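You operate a simulated robot arm through the tools that you are given. There is no shell and no other tool.

The job below is to be done with a simulated robot arm. You get a single attempt, and the scene is never put back.

JOB
Clamp the key in the vice, glue round its slot, then push in the plastic block with the same number.
Fine: round brush, runny glue from the warmer; brush back in its stand, warmer's lid shut, warmer off at the end. A coat counts when it lies all over at full strength: go over it till it gets no stronger.

Only the result counts: the job must be done as asked and must still hold three seconds after the hand-in. Knocking over, shifting, dropping, spilling or breaking anything else fails it. A push-on lid holds only when it is set on centred and level and pressed home; a screw cap is set on level and turned clockwise until tight.

ROBOT AND FRAMES
A 5-joint arm with a two-finger parallel gripper, fixed in place. Base frame: the origin is at the foot of the arm, x ahead of it, y to its left, z up. Units: m, degrees, N and s.
With the tool pointing down near the work surface it reaches from about 0.26 to 0.6 m from the base axis. Its first joint turns from -66.0 to 66.0 degrees. The tool tilts only in the upright plane through the base axis and itself; it spins freely about its own axis. Payload 1.57 kg.
The TCP is the grasp point between the finger pads, 0.03 m short of the fingertips. In the tool frame z runs along the fingers and y along their closing line. Largest opening 0.08 m; finger width 0.017, thickness 0.012; the body of the gripper, 0.04 by 0.082 m, starts 0.08 m behind the TCP.
Orientation is that of the tool frame in the base frame, as [roll, pitch, yaw] about the fixed x, y, z axes, in that order (R = Rz(yaw) Ry(pitch) Rx(roll)). With the fingers straight down and closing along the base's y, the tool's x points along the base's -x, its y along +y and its z along -z.

CONTROLS
- The arm moves only by the tool arm_command. Its argument "targets" is a list of rows, each an object of numbers (a shift or turn left out is 0, a gripper value left out holds the last): "ax", "ay", "az": the turn, a rotation vector about the tool's x, y, z in units of 120 degrees (1.0 is 120 degrees); "tx", "ty", "tz": the shift along the tool's x, y, z in units of 200 mm (1.0 is 200 mm); "grip": the opening, from 0 (shut) to 1 (fully open). In form: [{"ax": .., "ay": .., "az": .., "tx": .., "ty": .., "tz": .., "grip": ..}, ...]. A call has 1 to 20 rows; each row is the pose to reach, as a shift and turn from the pose commanded when the call began, along the tool's axes at that moment. A call with a number of a shift or a turn outside -1 to 1 is refused whole. Rows are played at 5 a second. More than 0.05 m and 8.6 degrees between two rows, or a gripper value outside its range, and nothing of the call is played. A pose out of reach is approached as far as the arm can. The call stops where the force on the tool passes 60 N (or 10 N more than at its start, if that is more) or the arm is blocked; 0.2 s more then pass. The fingers move at their own pace (about 0.153 m/s each) and stop on an object; they squeeze with about 24 N. The grip force told is the motor's: it shows also when the fingers shut on nothing. Time passes only in rows, and 0.2 s behind the last, so rows that repeat a pose let the fingers close. It gives the time, the measured TCP pose, the force on the tool (base axes), the opening and the grip force at its end, in the units of the frame above (readings bear some noise), with the torque about the TCP (base axes, N m) and any sound that the robot's microphone picked up, and new pictures: "pictures" is both (left out), scene, wrist or none.
- Cameras (640 x 400 px; columns grow to the right, rows downward): "scene" is fixed at [0.0504, 0.4078, 0.5269]; the picture's right is [-0.61, -0.79, 0.00], its down [-0.44, 0.34, -0.83] and it looks along [0.66, -0.51, -0.55] (base axes); focal length 242 px, centre (320, 200). "wrist" rides on the gripper at [0.072, -0.007, -0.122] in the tool frame; the picture's right is [0.09, 1.00, 0.00], its down [-0.84, 0.08, -0.54] and it looks along [-0.54, 0.05, 0.84] (tool axes); focal length 238 px, centre (320, 200).
- probe_pixels(camera, pixels): there is no depth. For up to 12 entries [column, row, z] of the newest picture of that camera ("zoom" is the newest enlarged one), the place [x, y] in the base frame at which the ray of that pixel passes the height z, good to about 0.002 m. No time passes.
- enlarge(camera, box): a new picture of the part [left, top, right, bottom] of that camera's present view, enlarged. No time passes.
- job_done(): hands the job in; it is judged then, once.

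Unless the task says otherwise, let go and move clear before handing in.

The tools are called after ">>>" by a JSON object that holds its "name" and its "arguments". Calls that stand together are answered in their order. arm_command: Moves the arm, as the interface text tells. Its arguments: {"type":"object","properties":{"targets":{"type":"array"},"pictures":{"type":"string","enum":["both","scene","wrist","none"]}},"required":["targets"]} The other tools are called the same way: probe_pixels (camera, pixels) gives the place at which the rays of pixels pass given heights; enlarge (camera, box) takes an enlarged picture of a part of a camera's view; job_done () hands the job in.

At the start:

```text
time_s: 0.0
ee_pos: [0.4125, 0.0043, 0.4001]
tool_rot: [-180.0, 0.0, -179.9]
ft_force: [-0.3, -0.3, -0.3]
wrist_torque: [0.0, 0.05, -0.03]
width: 0.0798
grip_force: 0.0
```

scene: 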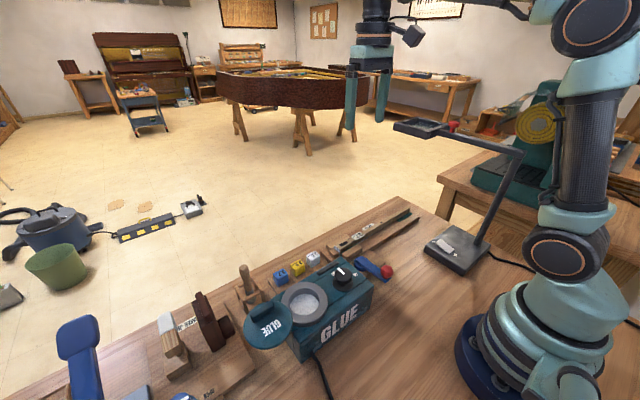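
wrist: 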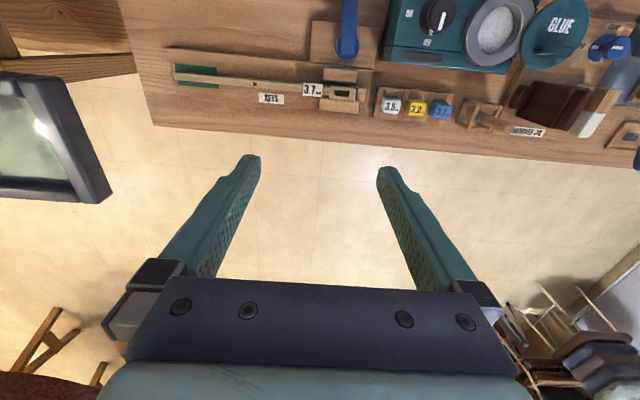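

The wrist picture shows a bench with a key (about px 170-360, row 85), coloured blocks (px 380-450, row 108), a glue warmer (px 390-520, row 30) and brushes or tools at the right. I'll enlarge these areas to see details before moving.

>>> {"name": "enlarge", "arguments": {"camera": "wrist", "box": [140, 40, 380, 140]}}

>>> {"name": "enlarge", "arguments": {"camera": "wrist", "box": [360, 0, 640, 170]}}

>>> {"name": "enlarge", "arguments": {"camera": "scene", "box": [220, 200, 440, 380]}}

>>> {"name": "enlarge", "arguments": {"camera": "scene", "box": [40, 260, 280, 400]}}

```text
2.67 times, centred on (260, 90) of wrist
```

zoom: 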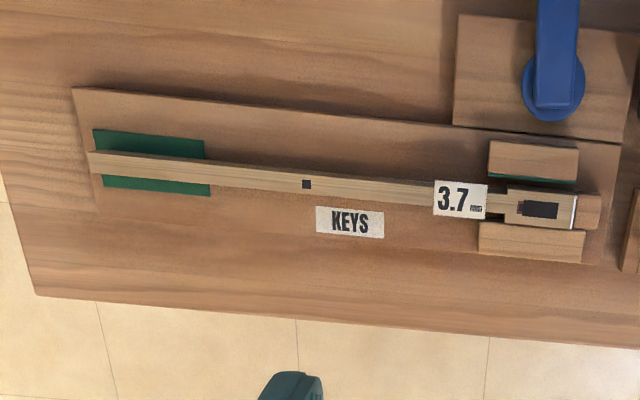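

```text
2.29 times, centred on (500, 85) of wrist
```

zoom: 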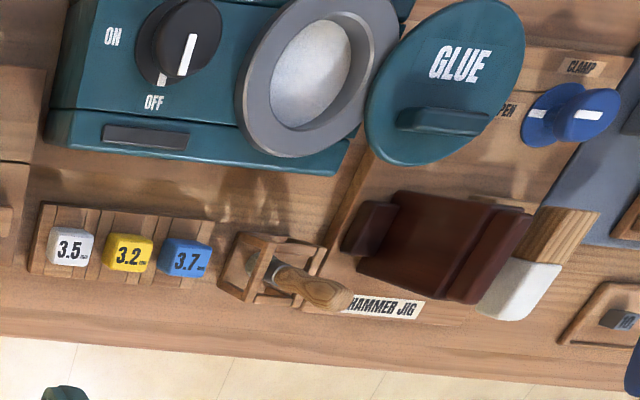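

```text
2.22 times, centred on (330, 290) of scene
```

zoom: 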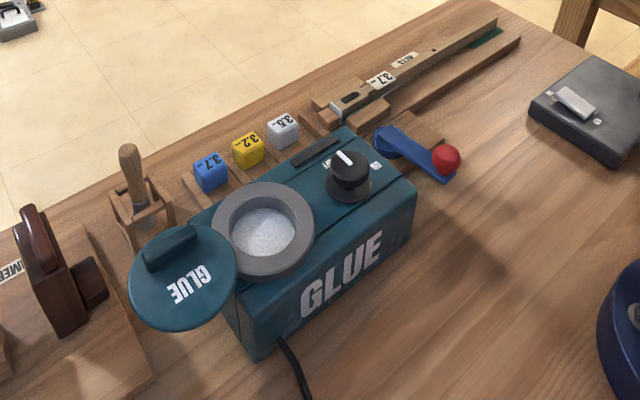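

```text
2.67 times, centred on (160, 330) of scene
```

zoom: 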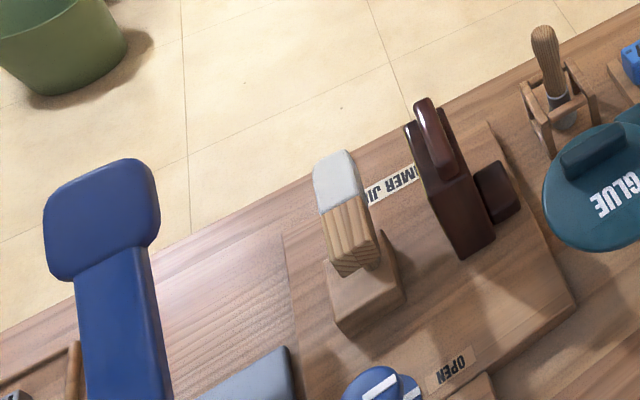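

The enlarged views show the key labelled 3.7 between wooden jaws with a blue lever, blocks 3.5/3.2/3.7 (blue = 3.7), the warmer knob at OFF with granular glue, and a lid swung to the side. I'll probe locations of these features now.

>>> {"name": "probe_pixels", "arguments": {"camera": "wrist", "pixels": [[311, 89, 0.02], [340, 92, 0.03], [347, 50, 0.03], [391, 106, 0.03], [416, 108, 0.03], [441, 110, 0.03], [436, 15, 0.12], [495, 30, 0.1], [557, 30, 0.12], [500, 122, 0.03], [605, 45, 0.03], [176, 78, 0.02]]}}

>>> {"name": "probe_pixels", "arguments": {"camera": "scene", "pixels": [[388, 272, 0.03], [388, 272, 0.05], [371, 268, 0.03], [297, 268, 0.03], [314, 257, 0.03], [281, 275, 0.03], [340, 275, 0.12], [304, 303, 0.1], [266, 325, 0.1], [245, 270, 0.12], [350, 250, 0.03], [410, 215, 0.02]]}}

>>> {"name": "enlarge", "arguments": {"camera": "scene", "box": [320, 200, 440, 290]}}

>>> {"name": "enlarge", "arguments": {"camera": "wrist", "box": [290, 0, 380, 120]}}

```text
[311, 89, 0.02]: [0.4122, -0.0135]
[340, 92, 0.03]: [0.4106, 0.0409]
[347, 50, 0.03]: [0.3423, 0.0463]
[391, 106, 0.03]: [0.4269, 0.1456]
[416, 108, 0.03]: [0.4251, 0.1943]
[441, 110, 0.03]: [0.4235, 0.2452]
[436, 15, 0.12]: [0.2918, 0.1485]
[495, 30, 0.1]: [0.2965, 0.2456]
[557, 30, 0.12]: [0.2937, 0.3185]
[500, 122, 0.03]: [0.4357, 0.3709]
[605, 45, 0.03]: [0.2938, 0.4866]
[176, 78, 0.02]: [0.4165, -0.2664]
```

```text
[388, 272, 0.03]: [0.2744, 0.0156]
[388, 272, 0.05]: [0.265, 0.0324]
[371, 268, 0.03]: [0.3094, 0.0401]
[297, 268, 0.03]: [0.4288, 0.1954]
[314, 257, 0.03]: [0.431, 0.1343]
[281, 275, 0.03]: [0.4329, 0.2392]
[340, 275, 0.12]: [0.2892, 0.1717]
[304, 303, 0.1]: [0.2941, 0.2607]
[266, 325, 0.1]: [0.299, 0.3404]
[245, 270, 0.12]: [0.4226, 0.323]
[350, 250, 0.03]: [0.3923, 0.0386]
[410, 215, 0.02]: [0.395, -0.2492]
```

```text
4.44 times, centred on (380, 245) of scene
```

zoom: 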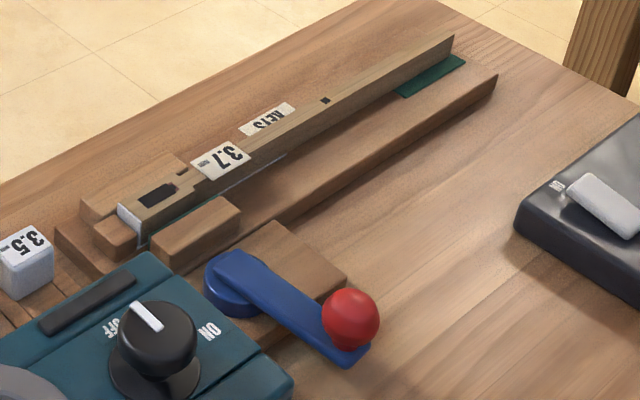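

```text
3.33 times, centred on (335, 60) of wrist
```

zoom: 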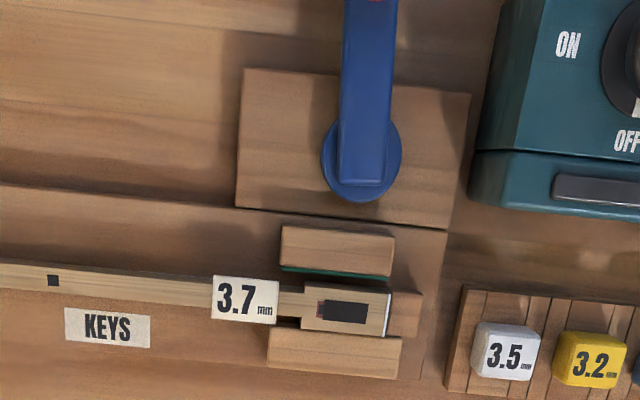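

The wrist probe puts the knob near (0.29, 0.15), the pot near (0.295, 0.25), lid near (0.295, 0.33), key head slot near (0.41, 0.041), lever pivot near (0.342, 0.046). I'll move above the knob for a closer look.

>>> {"name": "arm_command", "arguments": {"targets": [{"tx": 0.09, "ty": 0.12, "tz": 0.1}, {"tx": 0.19, "ty": 0.24, "tz": 0.2}, {"tx": 0.28, "ty": 0.36, "tz": 0.3}, {"tx": 0.37, "ty": 0.48, "tz": 0.4}, {"tx": 0.46, "ty": 0.6, "tz": 0.5}, {"tx": 0.56, "ty": 0.73, "tz": 0.6}]}}

```text
time_s: 1.4
ee_pos: [0.3006, 0.1509, 0.2798]
tool_rot: [-180.0, 0.0, 180.0]
ft_force: [-0.8, -0.2, 0.5]
wrist_torque: [0.02, 0.01, 0.02]
width: 0.0799
grip_force: 0.0
```

scene: 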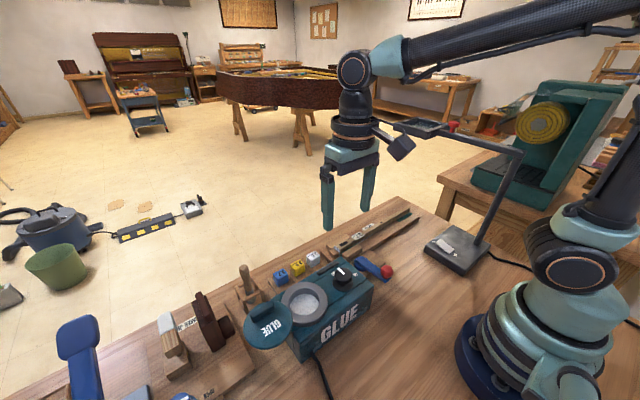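
wrist: 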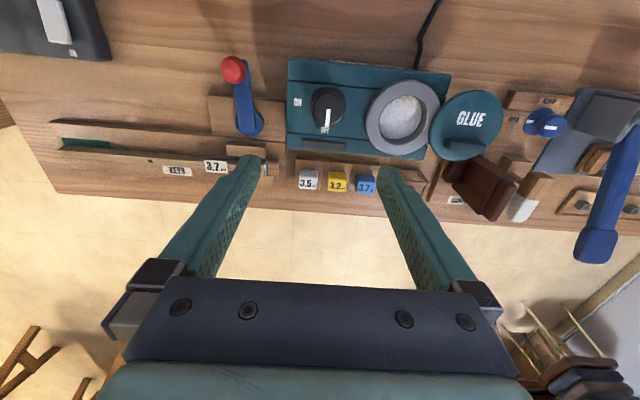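

The wrist view now shows the warmer (px 290-450, rows 60-155), knob at (327,105), pot (402,115), lid (470,125), lever with red ball (235,70)-(248,125). I'll zoom in on them.

>>> {"name": "enlarge", "arguments": {"camera": "wrist", "box": [280, 50, 520, 210]}}

>>> {"name": "enlarge", "arguments": {"camera": "wrist", "box": [180, 40, 300, 200]}}

>>> {"name": "enlarge", "arguments": {"camera": "wrist", "box": [420, 70, 640, 270]}}

>>> {"name": "probe_pixels", "arguments": {"camera": "wrist", "pixels": [[327, 105, 0.1], [327, 105, 0.12], [402, 115, 0.1], [402, 105, 0.1], [468, 120, 0.1], [248, 125, 0.03], [234, 68, 0.05], [308, 180, 0.03], [338, 181, 0.03], [366, 183, 0.03], [440, 185, 0.03], [215, 167, 0.02]]}}

```text
2.50 times, centred on (400, 130) of wrist
```

zoom: 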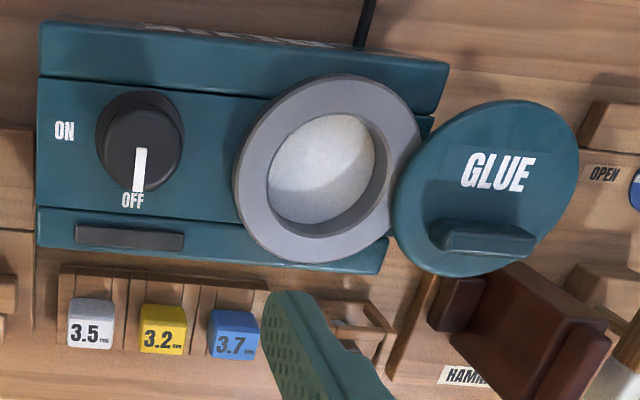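

```text
2.50 times, centred on (240, 120) of wrist
```

zoom: 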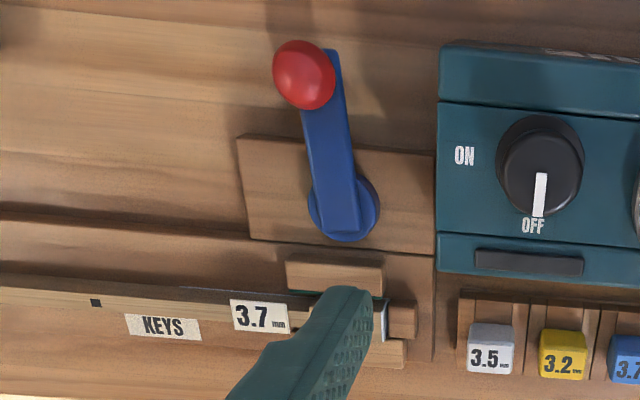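

```text
2.00 times, centred on (530, 170) of wrist
```

zoom: 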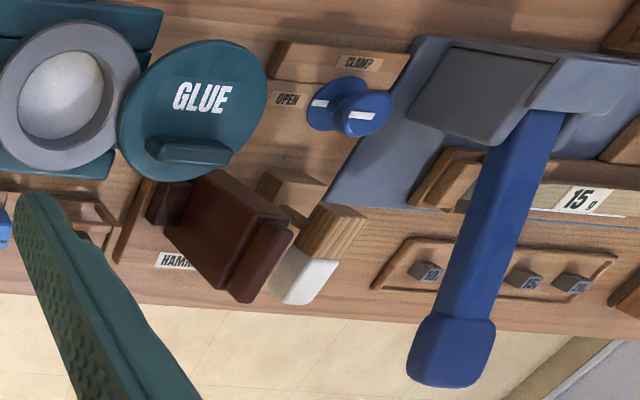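

```text
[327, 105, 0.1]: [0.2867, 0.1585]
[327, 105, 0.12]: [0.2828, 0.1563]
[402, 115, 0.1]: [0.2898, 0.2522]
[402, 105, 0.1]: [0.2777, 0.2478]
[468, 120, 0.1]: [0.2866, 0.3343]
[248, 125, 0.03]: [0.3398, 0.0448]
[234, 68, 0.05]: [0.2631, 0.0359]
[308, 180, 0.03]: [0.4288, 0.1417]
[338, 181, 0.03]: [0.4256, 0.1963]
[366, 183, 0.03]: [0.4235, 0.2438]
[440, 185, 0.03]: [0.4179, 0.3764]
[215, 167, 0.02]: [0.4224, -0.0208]
```

I need to understand how the lid is supported; zooming on it in the scene picture (px 240-300, rows 310-350) and comparing heights.

>>> {"name": "enlarge", "arguments": {"camera": "scene", "box": [225, 260, 335, 370]}}

>>> {"name": "enlarge", "arguments": {"camera": "scene", "box": [300, 240, 400, 320]}}

>>> {"name": "probe_pixels", "arguments": {"camera": "scene", "pixels": [[345, 278, 0.1], [345, 278, 0.12], [303, 304, 0.08], [303, 304, 0.1], [268, 327, 0.08], [268, 327, 0.1], [387, 272, 0.05], [387, 272, 0.04], [362, 267, 0.03], [247, 272, 0.08], [247, 295, 0.03], [281, 277, 0.03]]}}

```text
3.64 times, centred on (280, 315) of scene
```

zoom: 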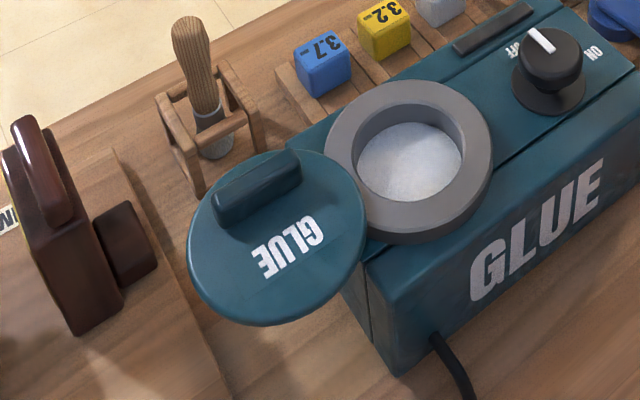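

```text
5.00 times, centred on (350, 280) of scene
```

zoom: 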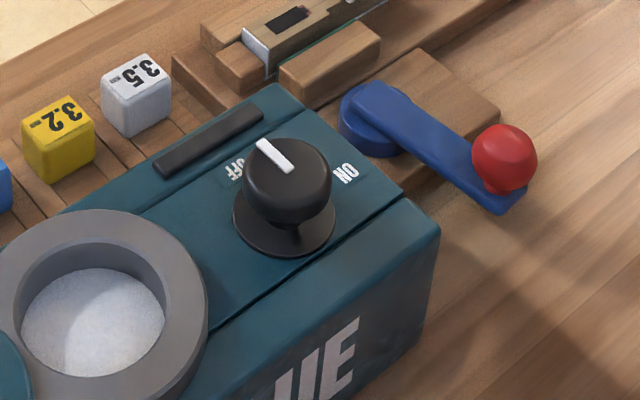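

```text
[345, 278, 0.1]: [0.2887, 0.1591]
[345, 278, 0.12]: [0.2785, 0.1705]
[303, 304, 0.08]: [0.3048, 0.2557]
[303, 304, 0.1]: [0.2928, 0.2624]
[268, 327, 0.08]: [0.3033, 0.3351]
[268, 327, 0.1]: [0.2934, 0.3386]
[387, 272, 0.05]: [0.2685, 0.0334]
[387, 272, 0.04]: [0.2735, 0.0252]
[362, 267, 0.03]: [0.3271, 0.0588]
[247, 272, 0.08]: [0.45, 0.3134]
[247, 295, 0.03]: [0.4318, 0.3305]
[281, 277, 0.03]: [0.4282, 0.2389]
```

I'll triangulate the lid's, pot rim's and knob's heights from both cameras.

>>> {"name": "probe_pixels", "arguments": {"camera": "wrist", "pixels": [[466.4, 124.8, 0.06], [466.4, 124.8, 0.08], [466.4, 124.8, 0.1], [402, 117.6, 0.06], [402, 117.6, 0.08], [402, 117.6, 0.1], [327, 105, 0.08], [327, 105, 0.1], [327, 105, 0.12], [234, 68, 0.03], [234, 68, 0.05], [234, 68, 0.07]]}}

>>> {"name": "probe_pixels", "arguments": {"camera": "scene", "pixels": [[268.2, 325.4, 0.06], [268.2, 325.4, 0.08], [268.2, 325.4, 0.1], [304.5, 303.5, 0.06], [304.5, 303.5, 0.08], [304.5, 303.5, 0.1], [343.5, 275, 0.08], [343.5, 275, 0.1], [343.5, 275, 0.12], [386.5, 271.5, 0.03], [386.5, 271.5, 0.05], [386.5, 271.5, 0.07]]}}

```text
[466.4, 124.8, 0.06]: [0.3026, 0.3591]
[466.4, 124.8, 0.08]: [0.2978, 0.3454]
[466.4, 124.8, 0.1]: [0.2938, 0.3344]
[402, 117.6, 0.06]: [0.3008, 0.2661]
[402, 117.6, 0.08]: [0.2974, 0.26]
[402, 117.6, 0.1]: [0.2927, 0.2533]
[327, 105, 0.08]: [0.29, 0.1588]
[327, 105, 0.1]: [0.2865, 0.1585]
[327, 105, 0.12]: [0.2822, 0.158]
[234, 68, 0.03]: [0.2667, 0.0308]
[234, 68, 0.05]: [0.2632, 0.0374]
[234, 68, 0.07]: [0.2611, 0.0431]
```

```text
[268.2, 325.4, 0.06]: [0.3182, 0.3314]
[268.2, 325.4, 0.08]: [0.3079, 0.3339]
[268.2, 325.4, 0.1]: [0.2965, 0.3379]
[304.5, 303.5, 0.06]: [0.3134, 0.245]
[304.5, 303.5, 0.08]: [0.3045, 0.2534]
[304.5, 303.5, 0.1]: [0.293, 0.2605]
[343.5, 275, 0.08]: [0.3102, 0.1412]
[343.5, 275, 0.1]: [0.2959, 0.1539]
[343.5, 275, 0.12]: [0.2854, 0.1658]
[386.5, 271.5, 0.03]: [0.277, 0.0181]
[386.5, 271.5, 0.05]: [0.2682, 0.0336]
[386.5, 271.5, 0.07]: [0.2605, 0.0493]
```

Triangulation puts the lid hovering at z≈0.1 with centre (0.295,0.336), pot rim at z≈0.09 centred (0.296,0.256), and knob top at (0.289,0.160,0.11) with pointer at OFF (+x) and ON toward -y (clockwise quarter turn). I'll go above the knob first and check alignment.

>>> {"name": "arm_command", "arguments": {"targets": [{"tx": 0.03, "ty": 0.023, "tz": 0.2}, {"tx": 0.058, "ty": 0.045, "tz": 0.4}, {"tx": 0.058, "ty": 0.045, "tz": 0.4}]}}

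```text
time_s: 2.2
ee_pos: [0.289, 0.1601, 0.1974]
tool_rot: [180.0, 0.0, 180.0]
ft_force: [0.2, 0.4, -0.3]
wrist_torque: [0.01, -0.02, -0.01]
width: 0.0802
grip_force: 0.0
```

scene: 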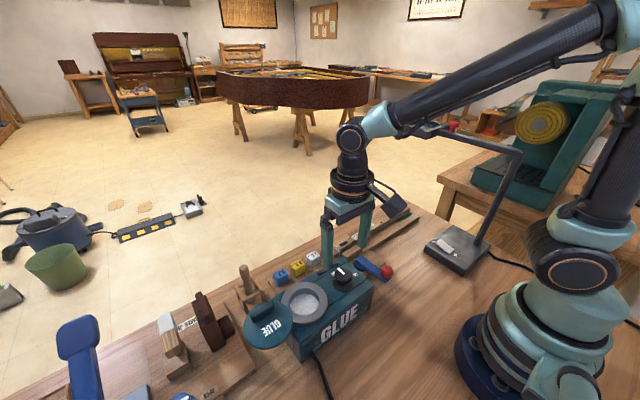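
wrist: 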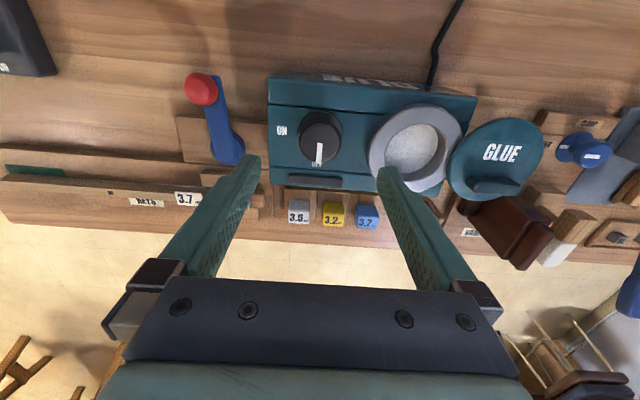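

Knob shows at (320,137), the tool axis at z=0.11 projects to about (320,142). I'll zoom to check the knob's centre accurately.

>>> {"name": "enlarge", "arguments": {"camera": "wrist", "box": [264, 80, 384, 200]}}

>>> {"name": "enlarge", "arguments": {"camera": "scene", "box": [310, 230, 410, 310]}}

```text
3.33 times, centred on (324, 140) of wrist
```

zoom: 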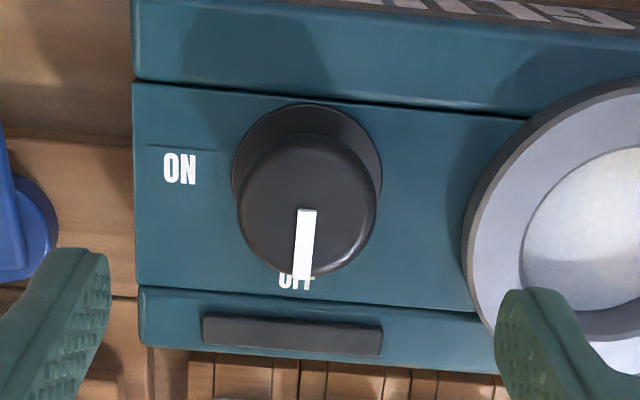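

```text
5.00 times, centred on (360, 270) of scene
```

zoom: 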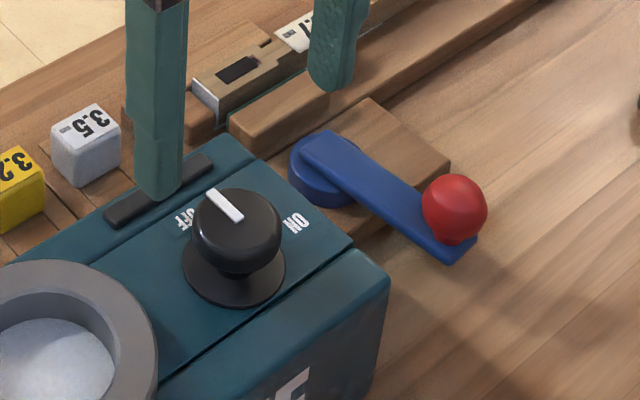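

Knob top centre at about (320,141.5) matches the tool axis; its diameter is ≈0.038 m, and the pot rim edge is close at y≈0.203. I'll turn the gripper 45° anticlockwise, narrow to ~0.058, lower so the fingertips are at ~z 0.092, and look.

>>> {"name": "arm_command", "arguments": {"targets": [{"az": -0.065, "grip": 0.74}, {"az": -0.13}, {"az": -0.195}, {"az": -0.26}, {"az": -0.32}, {"az": -0.375}, {"az": -0.375, "tz": 0.15}, {"az": -0.375, "tz": 0.28}, {"az": -0.375, "tz": 0.36}, {"az": -0.375, "tz": 0.36}]}}

```text
time_s: 4.4
ee_pos: [0.2915, 0.1601, 0.1247]
tool_rot: [-180.0, 0.0, -135.1]
ft_force: [0.4, 0.4, 0.1]
wrist_torque: [-0.01, 0.0, 0.01]
width: 0.0593
grip_force: 0.1
```

scene: 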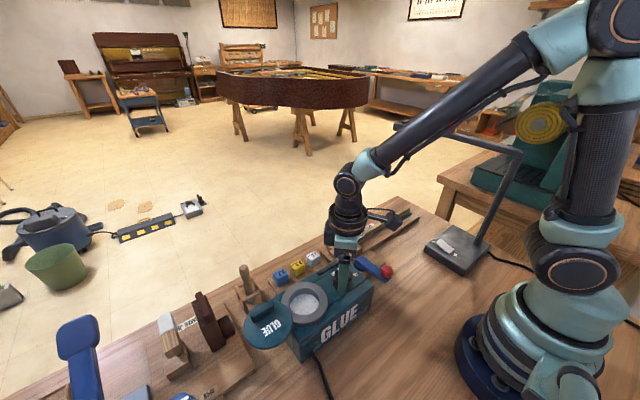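
wrist: 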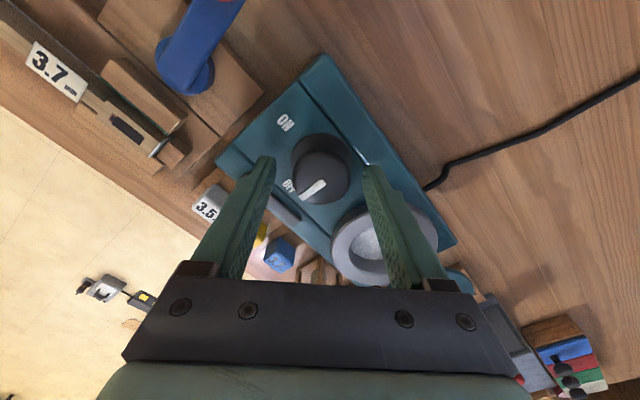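

The knob is centred between the fingers (knob near (320,175)). I'll lower slightly and close on it.

>>> {"name": "arm_command", "arguments": {"targets": [{"tz": 0.01}, {"tz": 0.015, "grip": 0.3}, {"tz": 0.015, "grip": 0.3}, {"tz": 0.015, "grip": 0.3}]}}

```text
time_s: 5.4
ee_pos: [0.2907, 0.1608, 0.1219]
tool_rot: [-180.0, 0.0, -134.9]
ft_force: [-19.1, 25.2, 18.6]
wrist_torque: [-0.07, 1.05, 0.0]
width: 0.0375
grip_force: 43.5
```

scene: 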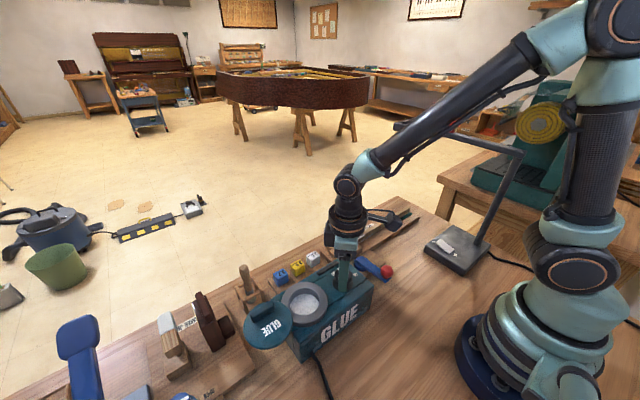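
wrist: 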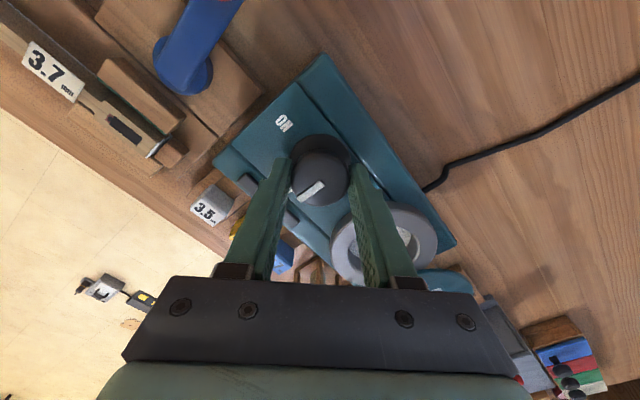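

The fingers hold the knob (width 0.0375) with a sideways force of ~31 N along tool +y, so I'm slightly off centre. I'll shift ~1.5 mm along tool +y and see the force drop.

>>> {"name": "arm_command", "arguments": {"targets": [{"ty": 0.005}, {"ty": 0.008}], "pictures": "none"}}

```text
time_s: 6.0
ee_pos: [0.2904, 0.1593, 0.1244]
tool_rot: [-179.9, 0.2, -135.1]
ft_force: [2.7, 12.6, 7.2]
wrist_torque: [-0.53, 0.87, -0.03]
width: 0.037
grip_force: 44.1
```

The side force is down to ~13 N. Now turning clockwise (az positive) in steps up to 90°.

>>> {"name": "arm_command", "arguments": {"targets": [{"az": 0.065}, {"az": 0.13}, {"az": 0.195}, {"az": 0.26}, {"az": 0.325}, {"az": 0.39}, {"az": 0.455}, {"az": 0.52}, {"az": 0.585}, {"az": 0.65}, {"az": 0.7}, {"az": 0.75}]}}

```text
time_s: 8.6
ee_pos: [0.289, 0.1596, 0.1232]
tool_rot: [179.9, 0.0, 134.8]
ft_force: [26.7, -16.8, -4.7]
wrist_torque: [-0.33, -0.33, 0.01]
width: 0.0373
grip_force: 43.5
```

scene: 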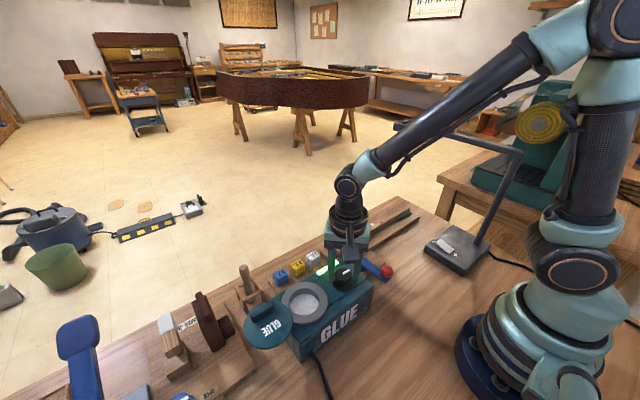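
wrist: 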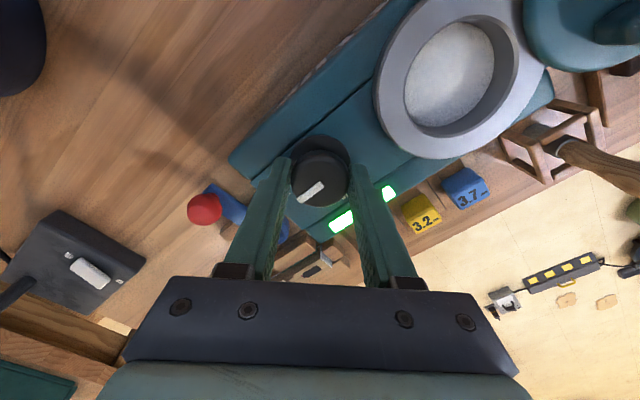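

The indicator bar on the warmer lit up green (wrist px 340-390, row 205), so it is on. I'll open the fingers and lift straight up.

>>> {"name": "arm_command", "arguments": {"targets": [{"grip": 0.74}, {"grip": 0.74}, {"grip": 0.74, "tz": -0.15}, {"grip": 0.74, "tz": -0.35}, {"grip": 0.74, "tz": -0.55}]}}

```text
time_s: 9.8
ee_pos: [0.2872, 0.1587, 0.2343]
tool_rot: [179.9, 0.0, 135.0]
ft_force: [-1.3, 0.4, 0.0]
wrist_torque: [0.0, 0.0, 0.01]
width: 0.0591
grip_force: 0.1
```

scene: 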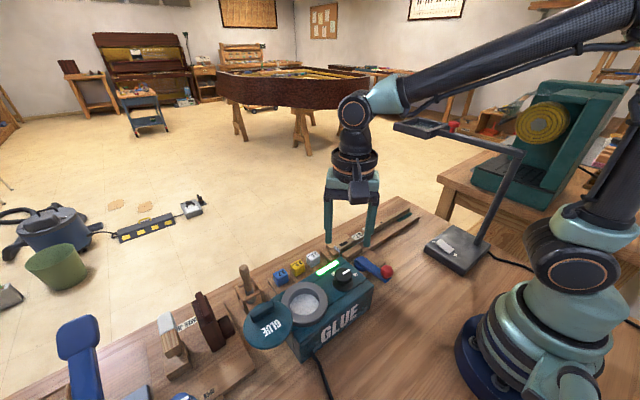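
wrist: 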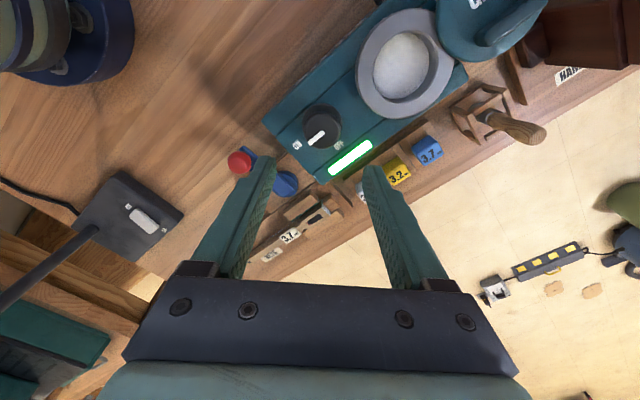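

The knob's pointer now points to ON and the light is green. Next is the vice lever (ball near (0.263,0.041,0.06)); I'll turn back to yaw 180 and look from above it.

>>> {"name": "arm_command", "arguments": {"targets": [{"az": -0.065, "tx": -0.066, "ty": -0.051, "tz": -0.02}, {"az": -0.13, "tx": -0.132, "ty": -0.102, "tz": -0.03}, {"az": -0.195, "tx": -0.2, "ty": -0.152, "tz": -0.04}, {"az": -0.26, "tx": -0.264, "ty": -0.203, "tz": -0.06}, {"az": -0.32, "tx": -0.33, "ty": -0.254, "tz": -0.07}, {"az": -0.375, "tx": -0.394, "ty": -0.304, "tz": -0.078}]}}

>>> {"name": "enlarge", "arguments": {"camera": "wrist", "box": [220, 30, 420, 230]}}

```text
time_s: 11.2
ee_pos: [0.302, 0.0612, 0.2493]
tool_rot: [-179.9, -0.1, -179.9]
ft_force: [0.1, -0.4, -0.7]
wrist_torque: [0.01, -0.03, -0.01]
width: 0.0588
grip_force: 0.1
```

scene: 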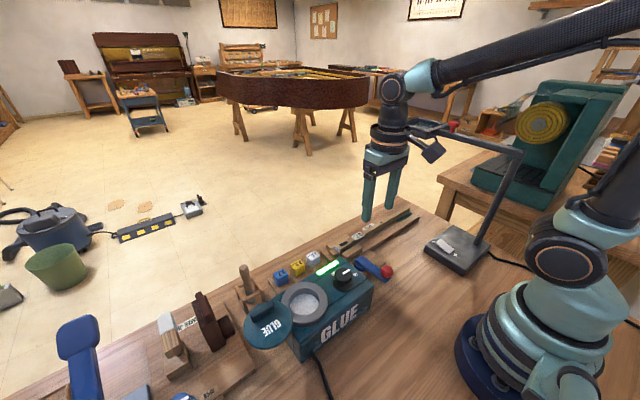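
wrist: 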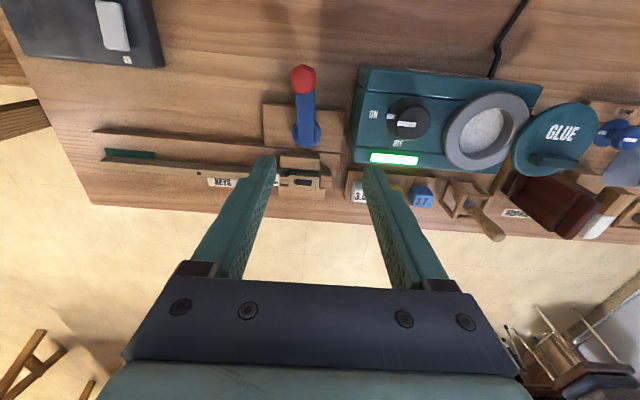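

```text
2.00 times, centred on (320, 130) of wrist
```

zoom: 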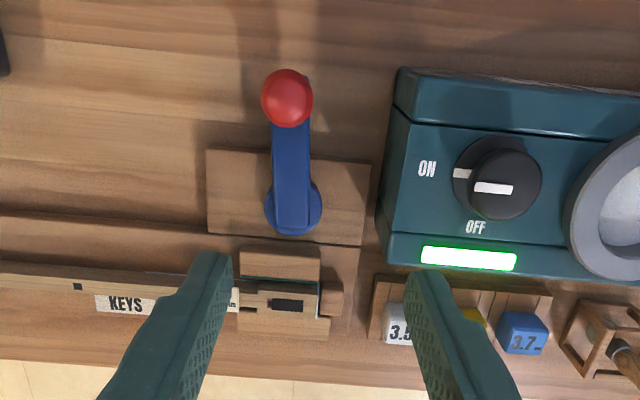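

I'll probe the lever's pivot and ball at several heights from this view, plus the jaws and the slot.

>>> {"name": "probe_pixels", "arguments": {"camera": "zoom", "pixels": [[287, 98, 0.04], [287, 98, 0.05], [287, 98, 0.06], [287, 98, 0.07], [294, 210, 0.03], [294, 210, 0.04], [276, 150, 0.04], [310, 150, 0.04], [287, 305, 0.03], [280, 260, 0.03], [208, 230, 0.01], [372, 160, 0.01]]}}

>>> {"name": "enlarge", "arguments": {"camera": "scene", "box": [330, 225, 420, 295]}}

```text
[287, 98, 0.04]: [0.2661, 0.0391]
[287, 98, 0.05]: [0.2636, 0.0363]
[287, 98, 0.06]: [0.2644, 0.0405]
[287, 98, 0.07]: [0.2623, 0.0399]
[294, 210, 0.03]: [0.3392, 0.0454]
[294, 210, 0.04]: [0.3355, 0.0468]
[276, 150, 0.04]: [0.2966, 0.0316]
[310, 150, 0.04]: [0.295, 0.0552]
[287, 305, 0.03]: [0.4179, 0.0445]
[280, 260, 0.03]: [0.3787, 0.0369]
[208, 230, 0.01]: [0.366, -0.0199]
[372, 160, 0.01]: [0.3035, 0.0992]
```

```text
5.71 times, centred on (375, 260) of scene
```

zoom: 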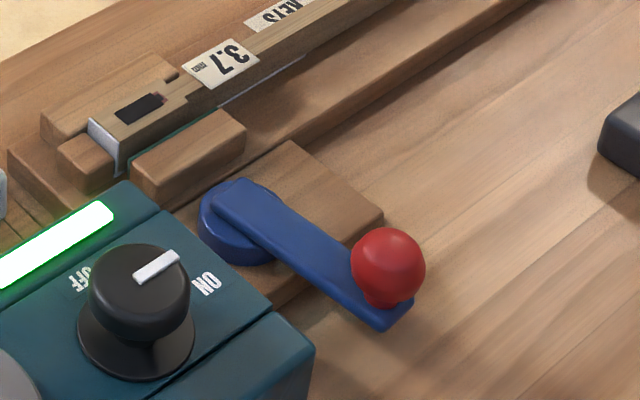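

Ball centre is ~(0.264,0.039,0.057) with ~0.028 diameter, lever pivot ~(0.337,0.046). I'll come down over the ball with fingers at 0.05 opening to cage it, stopping at z 0.13 to check.

>>> {"name": "arm_command", "arguments": {"targets": [{"tx": 0.05, "ty": -0.035, "tz": 0.2, "grip": 0.625}, {"tx": 0.1, "ty": -0.07, "tz": 0.4}, {"tx": 0.15, "ty": -0.105, "tz": 0.58}, {"tx": 0.16, "ty": -0.105, "tz": 0.595}]}}

>>> {"name": "enlarge", "arguments": {"camera": "wrist", "box": [240, 60, 400, 220]}}

>>> {"name": "enlarge", "arguments": {"camera": "scene", "box": [330, 215, 430, 295]}}

```text
time_s: 12.2
ee_pos: [0.2688, 0.0392, 0.1314]
tool_rot: [-179.9, 0.1, -180.0]
ft_force: [0.1, 0.4, 0.6]
wrist_torque: [0.0, -0.05, 0.02]
width: 0.05
grip_force: 0.1
```

scene: 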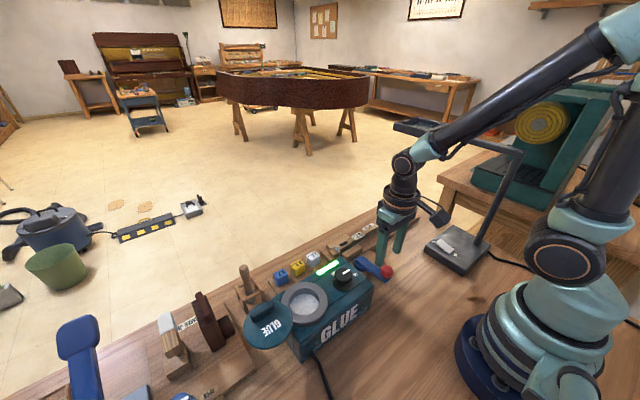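
wrist: 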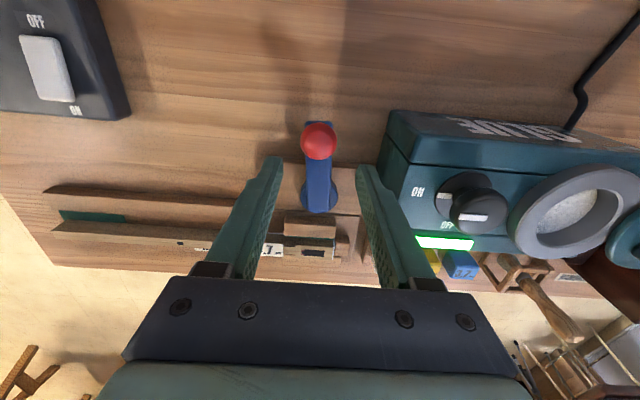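

```text
2.50 times, centred on (320, 140) of wrist
```

zoom: 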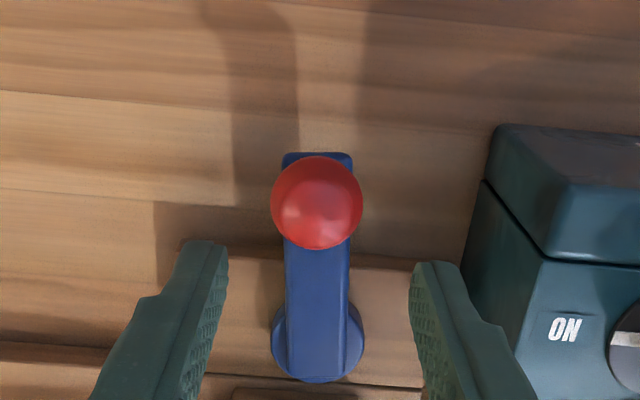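

```text
5.00 times, centred on (380, 255) of scene
```

zoom: 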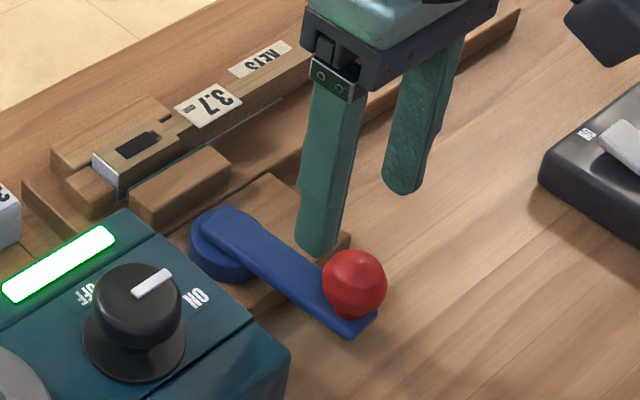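

The ball is centred between the fingers in column; I'll verify the warmer's left wall so the +y finger has room.

>>> {"name": "probe_pixels", "arguments": {"camera": "scene", "pixels": [[374, 290, 0.07], [362, 275, 0.083], [373, 290, 0.083]]}}

>>> {"name": "probe_pixels", "arguments": {"camera": "wrist", "pixels": [[386, 130, 0.083], [386, 130, 0.07], [409, 162, 0.083], [377, 165, 0.0], [318.8, 141.2, 0.058], [320, 200, 0.03]]}}

```text
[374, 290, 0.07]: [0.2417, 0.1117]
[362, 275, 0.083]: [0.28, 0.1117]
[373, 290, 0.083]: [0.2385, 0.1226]
```

```text
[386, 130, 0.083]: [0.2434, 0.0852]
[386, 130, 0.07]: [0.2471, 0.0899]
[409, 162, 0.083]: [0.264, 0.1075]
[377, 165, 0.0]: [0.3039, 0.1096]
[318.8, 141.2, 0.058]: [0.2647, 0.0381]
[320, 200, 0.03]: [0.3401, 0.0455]
```

The warmer's wall is at y≈0.109, so there's ample room; ball at (0.265,0.038). I'll descend around the ball and narrow the fingers to a loose cage (0.036).

>>> {"name": "arm_command", "arguments": {"targets": [{"tz": 0.17, "tx": 0.006}, {"tz": 0.3, "tx": 0.01}, {"tz": 0.325, "tx": 0.01}, {"tz": 0.325, "tx": 0.01, "grip": 0.44}, {"tz": 0.325, "tx": 0.01, "grip": 0.44}]}}

```text
time_s: 13.4
ee_pos: [0.2683, 0.0404, 0.0654]
tool_rot: [180.0, -0.1, 180.0]
ft_force: [-0.1, 0.3, -0.1]
wrist_torque: [0.01, 0.02, 0.0]
width: 0.035
grip_force: 0.0
```

scene: 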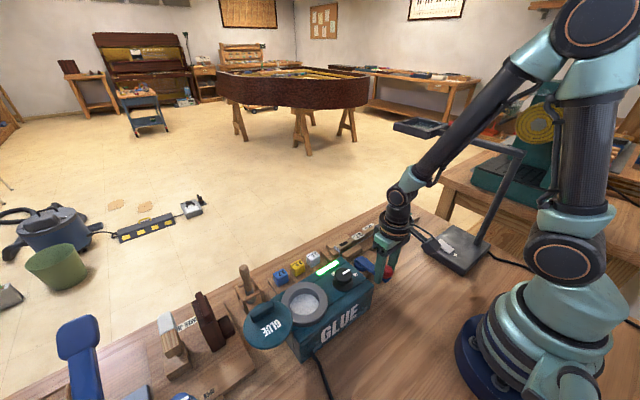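
wrist: 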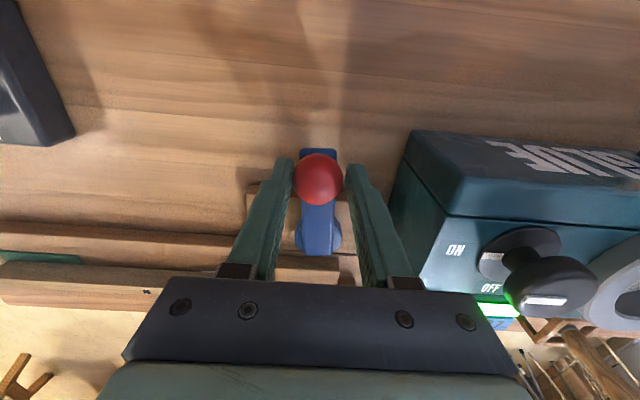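

The ball (px (318,180)) is caged between the fingers. I'll swing it anticlockwise (toward -y) by ~24° and watch the force.

>>> {"name": "arm_command", "arguments": {"targets": [{"tx": -0.0075, "ty": -0.0485, "az": -0.0667}, {"tx": -0.022, "ty": -0.096, "az": -0.1333}, {"tx": -0.0425, "ty": -0.141, "az": -0.2}]}}

```text
time_s: 14.2
ee_pos: [0.2771, 0.012, 0.0678]
tool_rot: [-179.9, 0.1, -155.9]
ft_force: [-0.2, 0.6, 0.9]
wrist_torque: [0.0, -0.01, -0.03]
width: 0.0355
grip_force: 0.3
```

scene: 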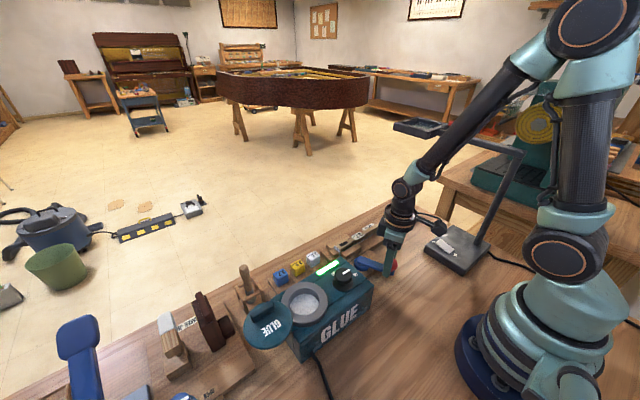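
wrist: 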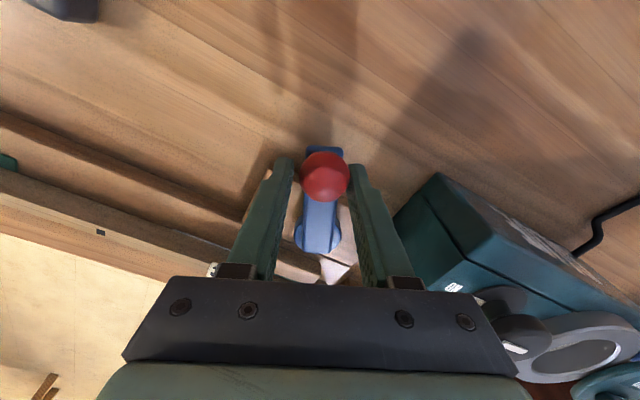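

The lever follows freely with no force. I'll continue along the arc another 40° and watch.

>>> {"name": "arm_command", "arguments": {"targets": [{"tx": -0.0035, "ty": -0.0494, "az": -0.0667}, {"tx": -0.01375, "ty": -0.0979, "az": -0.1333}, {"tx": -0.0307, "ty": -0.1444, "az": -0.2}, {"tx": -0.0539, "ty": -0.1881, "az": -0.2667}, {"tx": -0.0831, "ty": -0.2282, "az": -0.3333}]}}

>>> {"name": "enlarge", "arguments": {"camera": "scene", "box": [330, 215, 430, 295]}}

```text
time_s: 15.4
ee_pos: [0.3097, -0.0235, 0.0652]
tool_rot: [-180.0, 0.0, -115.9]
ft_force: [-0.7, 0.2, -0.3]
wrist_torque: [0.02, -0.07, 0.01]
width: 0.0355
grip_force: 0.7
```

scene: 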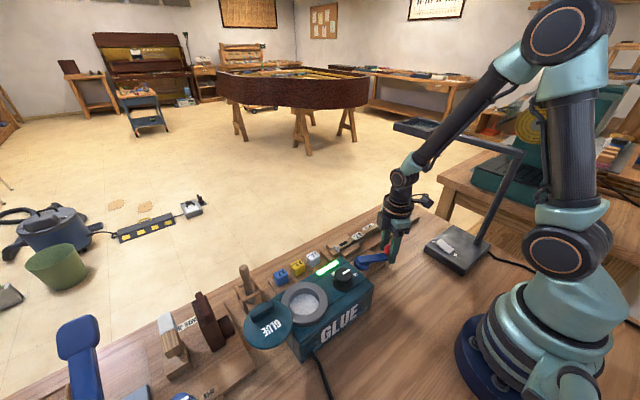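
wrist: 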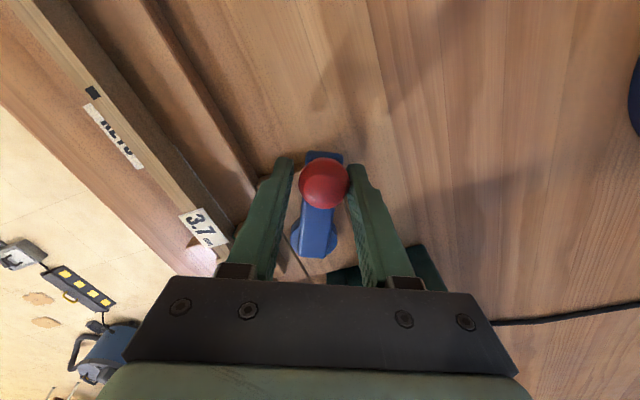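

```text
5.00 times, centred on (380, 255) of scene
```

zoom: 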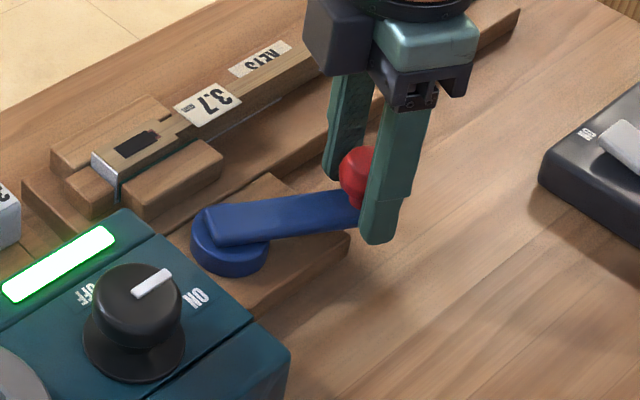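

The movable jaw has moved onto the key (green gap closed in the scene zoom at (170,180)). I'll continue on the arc to the stop, watching the force.

>>> {"name": "arm_command", "arguments": {"targets": [{"tx": -0.0035, "ty": -0.0494, "az": -0.0667}, {"tx": -0.01375, "ty": -0.0979, "az": -0.1333}, {"tx": -0.0307, "ty": -0.1444, "az": -0.2}]}}

>>> {"name": "enlarge", "arguments": {"camera": "scene", "box": [330, 215, 430, 295]}}

```text
time_s: 16.2
ee_pos: [0.3383, -0.0283, 0.0641]
tool_rot: [179.9, 0.0, -91.8]
ft_force: [-2.9, 0.5, 1.0]
wrist_torque: [-0.02, 0.01, 0.01]
width: 0.0368
grip_force: 0.7
```

scene: 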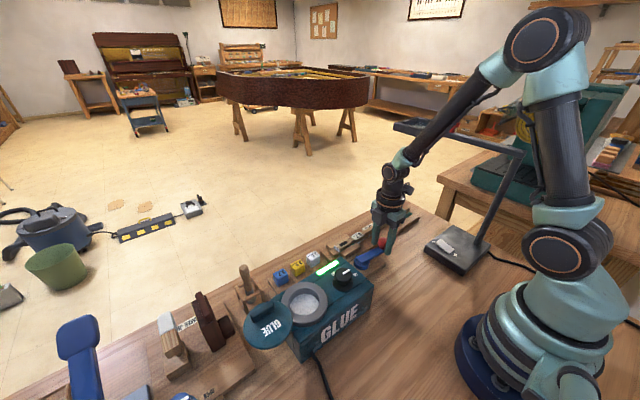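
wrist: 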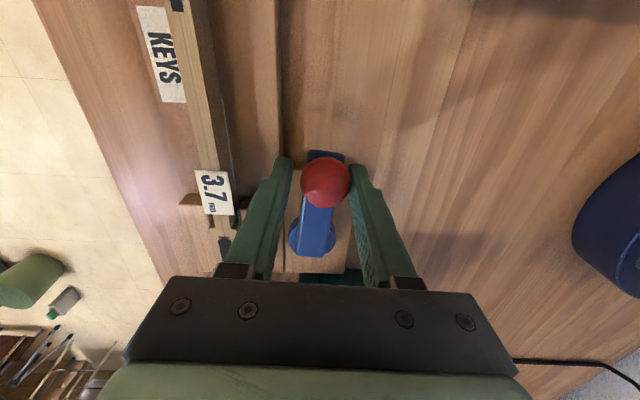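

```text
5.00 times, centred on (380, 255) of scene
```

zoom: 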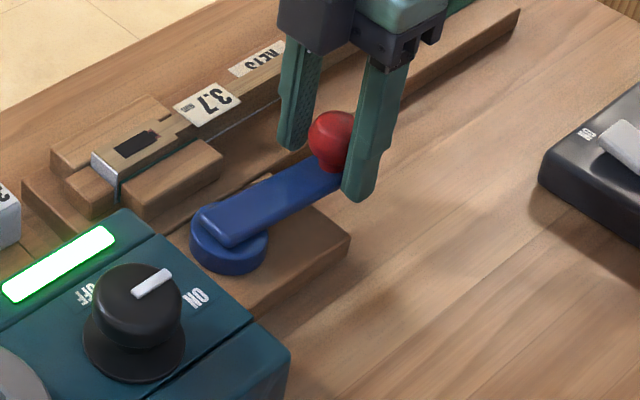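

Only ~3 N so far with θ≈92°. I'll keep going in small steps until the lever meets its stop.

>>> {"name": "arm_command", "arguments": {"targets": [{"tx": -0.001, "ty": -0.0248, "az": -0.0333}, {"tx": -0.0035, "ty": -0.0494, "az": -0.0667}, {"tx": -0.008, "ty": -0.0738, "az": -0.1}]}}

>>> {"name": "enlarge", "arguments": {"camera": "scene", "box": [330, 215, 430, 295]}}

```text
time_s: 17.0
ee_pos: [0.3487, -0.0277, 0.0639]
tool_rot: [179.2, 0.1, -79.8]
ft_force: [-24.1, 4.7, -0.2]
wrist_torque: [0.0, 0.12, -0.27]
width: 0.0564
grip_force: 12.1
```

scene: 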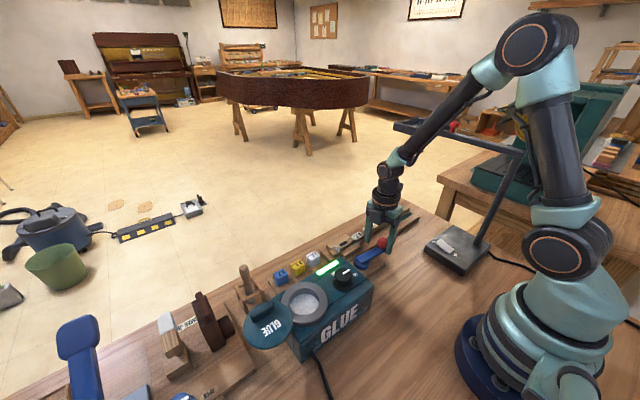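
wrist: 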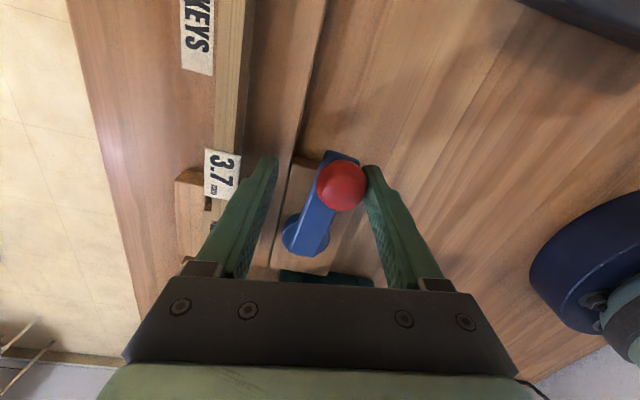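

```text
5.00 times, centred on (380, 255) of scene
```

zoom: 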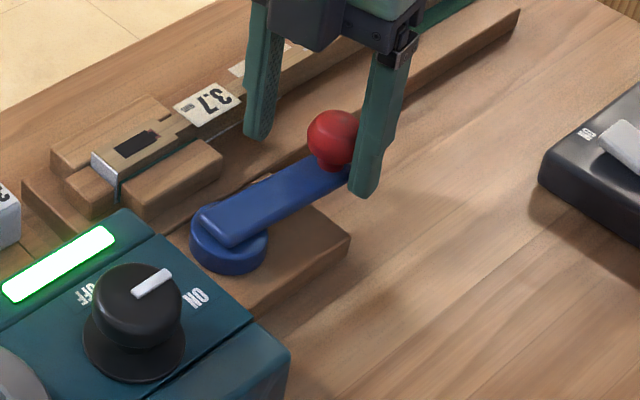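

The lever is at its stop (ball didn't move further, 24 N and the trailing finger was pushed back to 0.056). I'll centre on the ball with wider fingers and lift off.

>>> {"name": "arm_command", "arguments": {"targets": [{"ty": 0.02, "grip": 0.75}, {"ty": 0.055, "grip": 0.75}, {"ty": 0.06, "grip": 0.75}, {"ty": 0.06, "tz": -0.2, "grip": 0.75}, {"ty": 0.06, "tz": -0.4}, {"ty": 0.06, "tz": -0.62}, {"ty": 0.06, "tz": -0.8}]}}

>>> {"name": "enlarge", "arguments": {"camera": "scene", "box": [320, 215, 420, 295]}}

>>> {"name": "enlarge", "arguments": {"camera": "wrist", "box": [160, 40, 420, 300]}}

```text
time_s: 18.6
ee_pos: [0.3408, -0.0302, 0.2253]
tool_rot: [180.0, 0.0, -80.0]
ft_force: [-0.2, 0.4, 1.0]
wrist_torque: [0.0, 0.0, -0.02]
width: 0.0599
grip_force: 0.0
```

scene: 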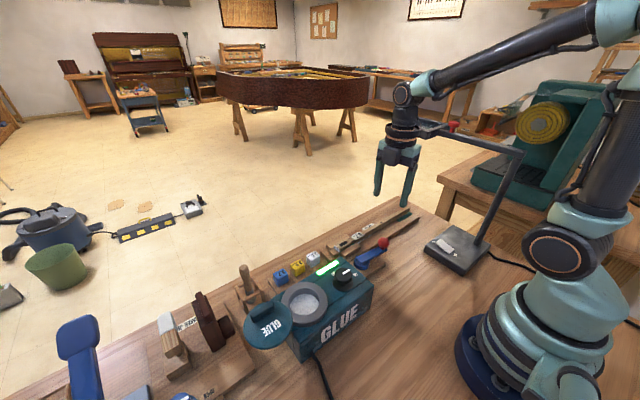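
wrist: 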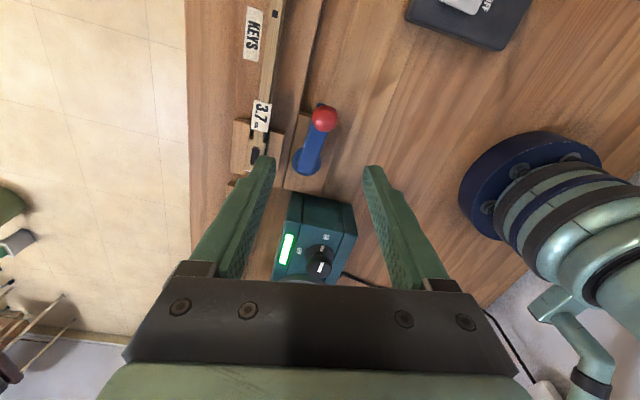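

```text
5.00 times, centred on (370, 255) of scene
```

zoom: 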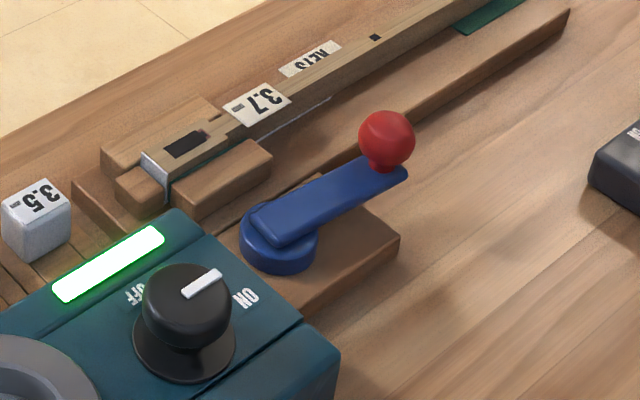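

```text
1.54 times, centred on (290, 170) of wrist
```

zoom: 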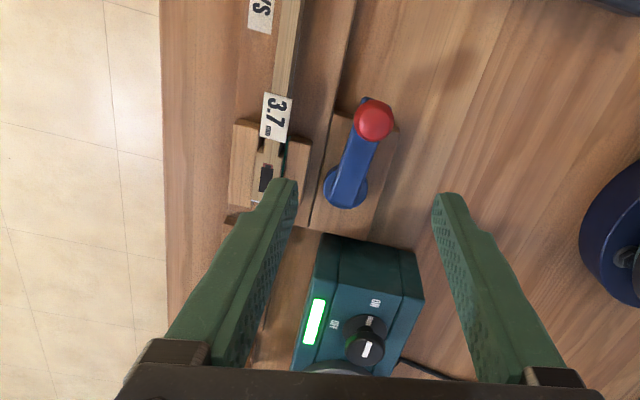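

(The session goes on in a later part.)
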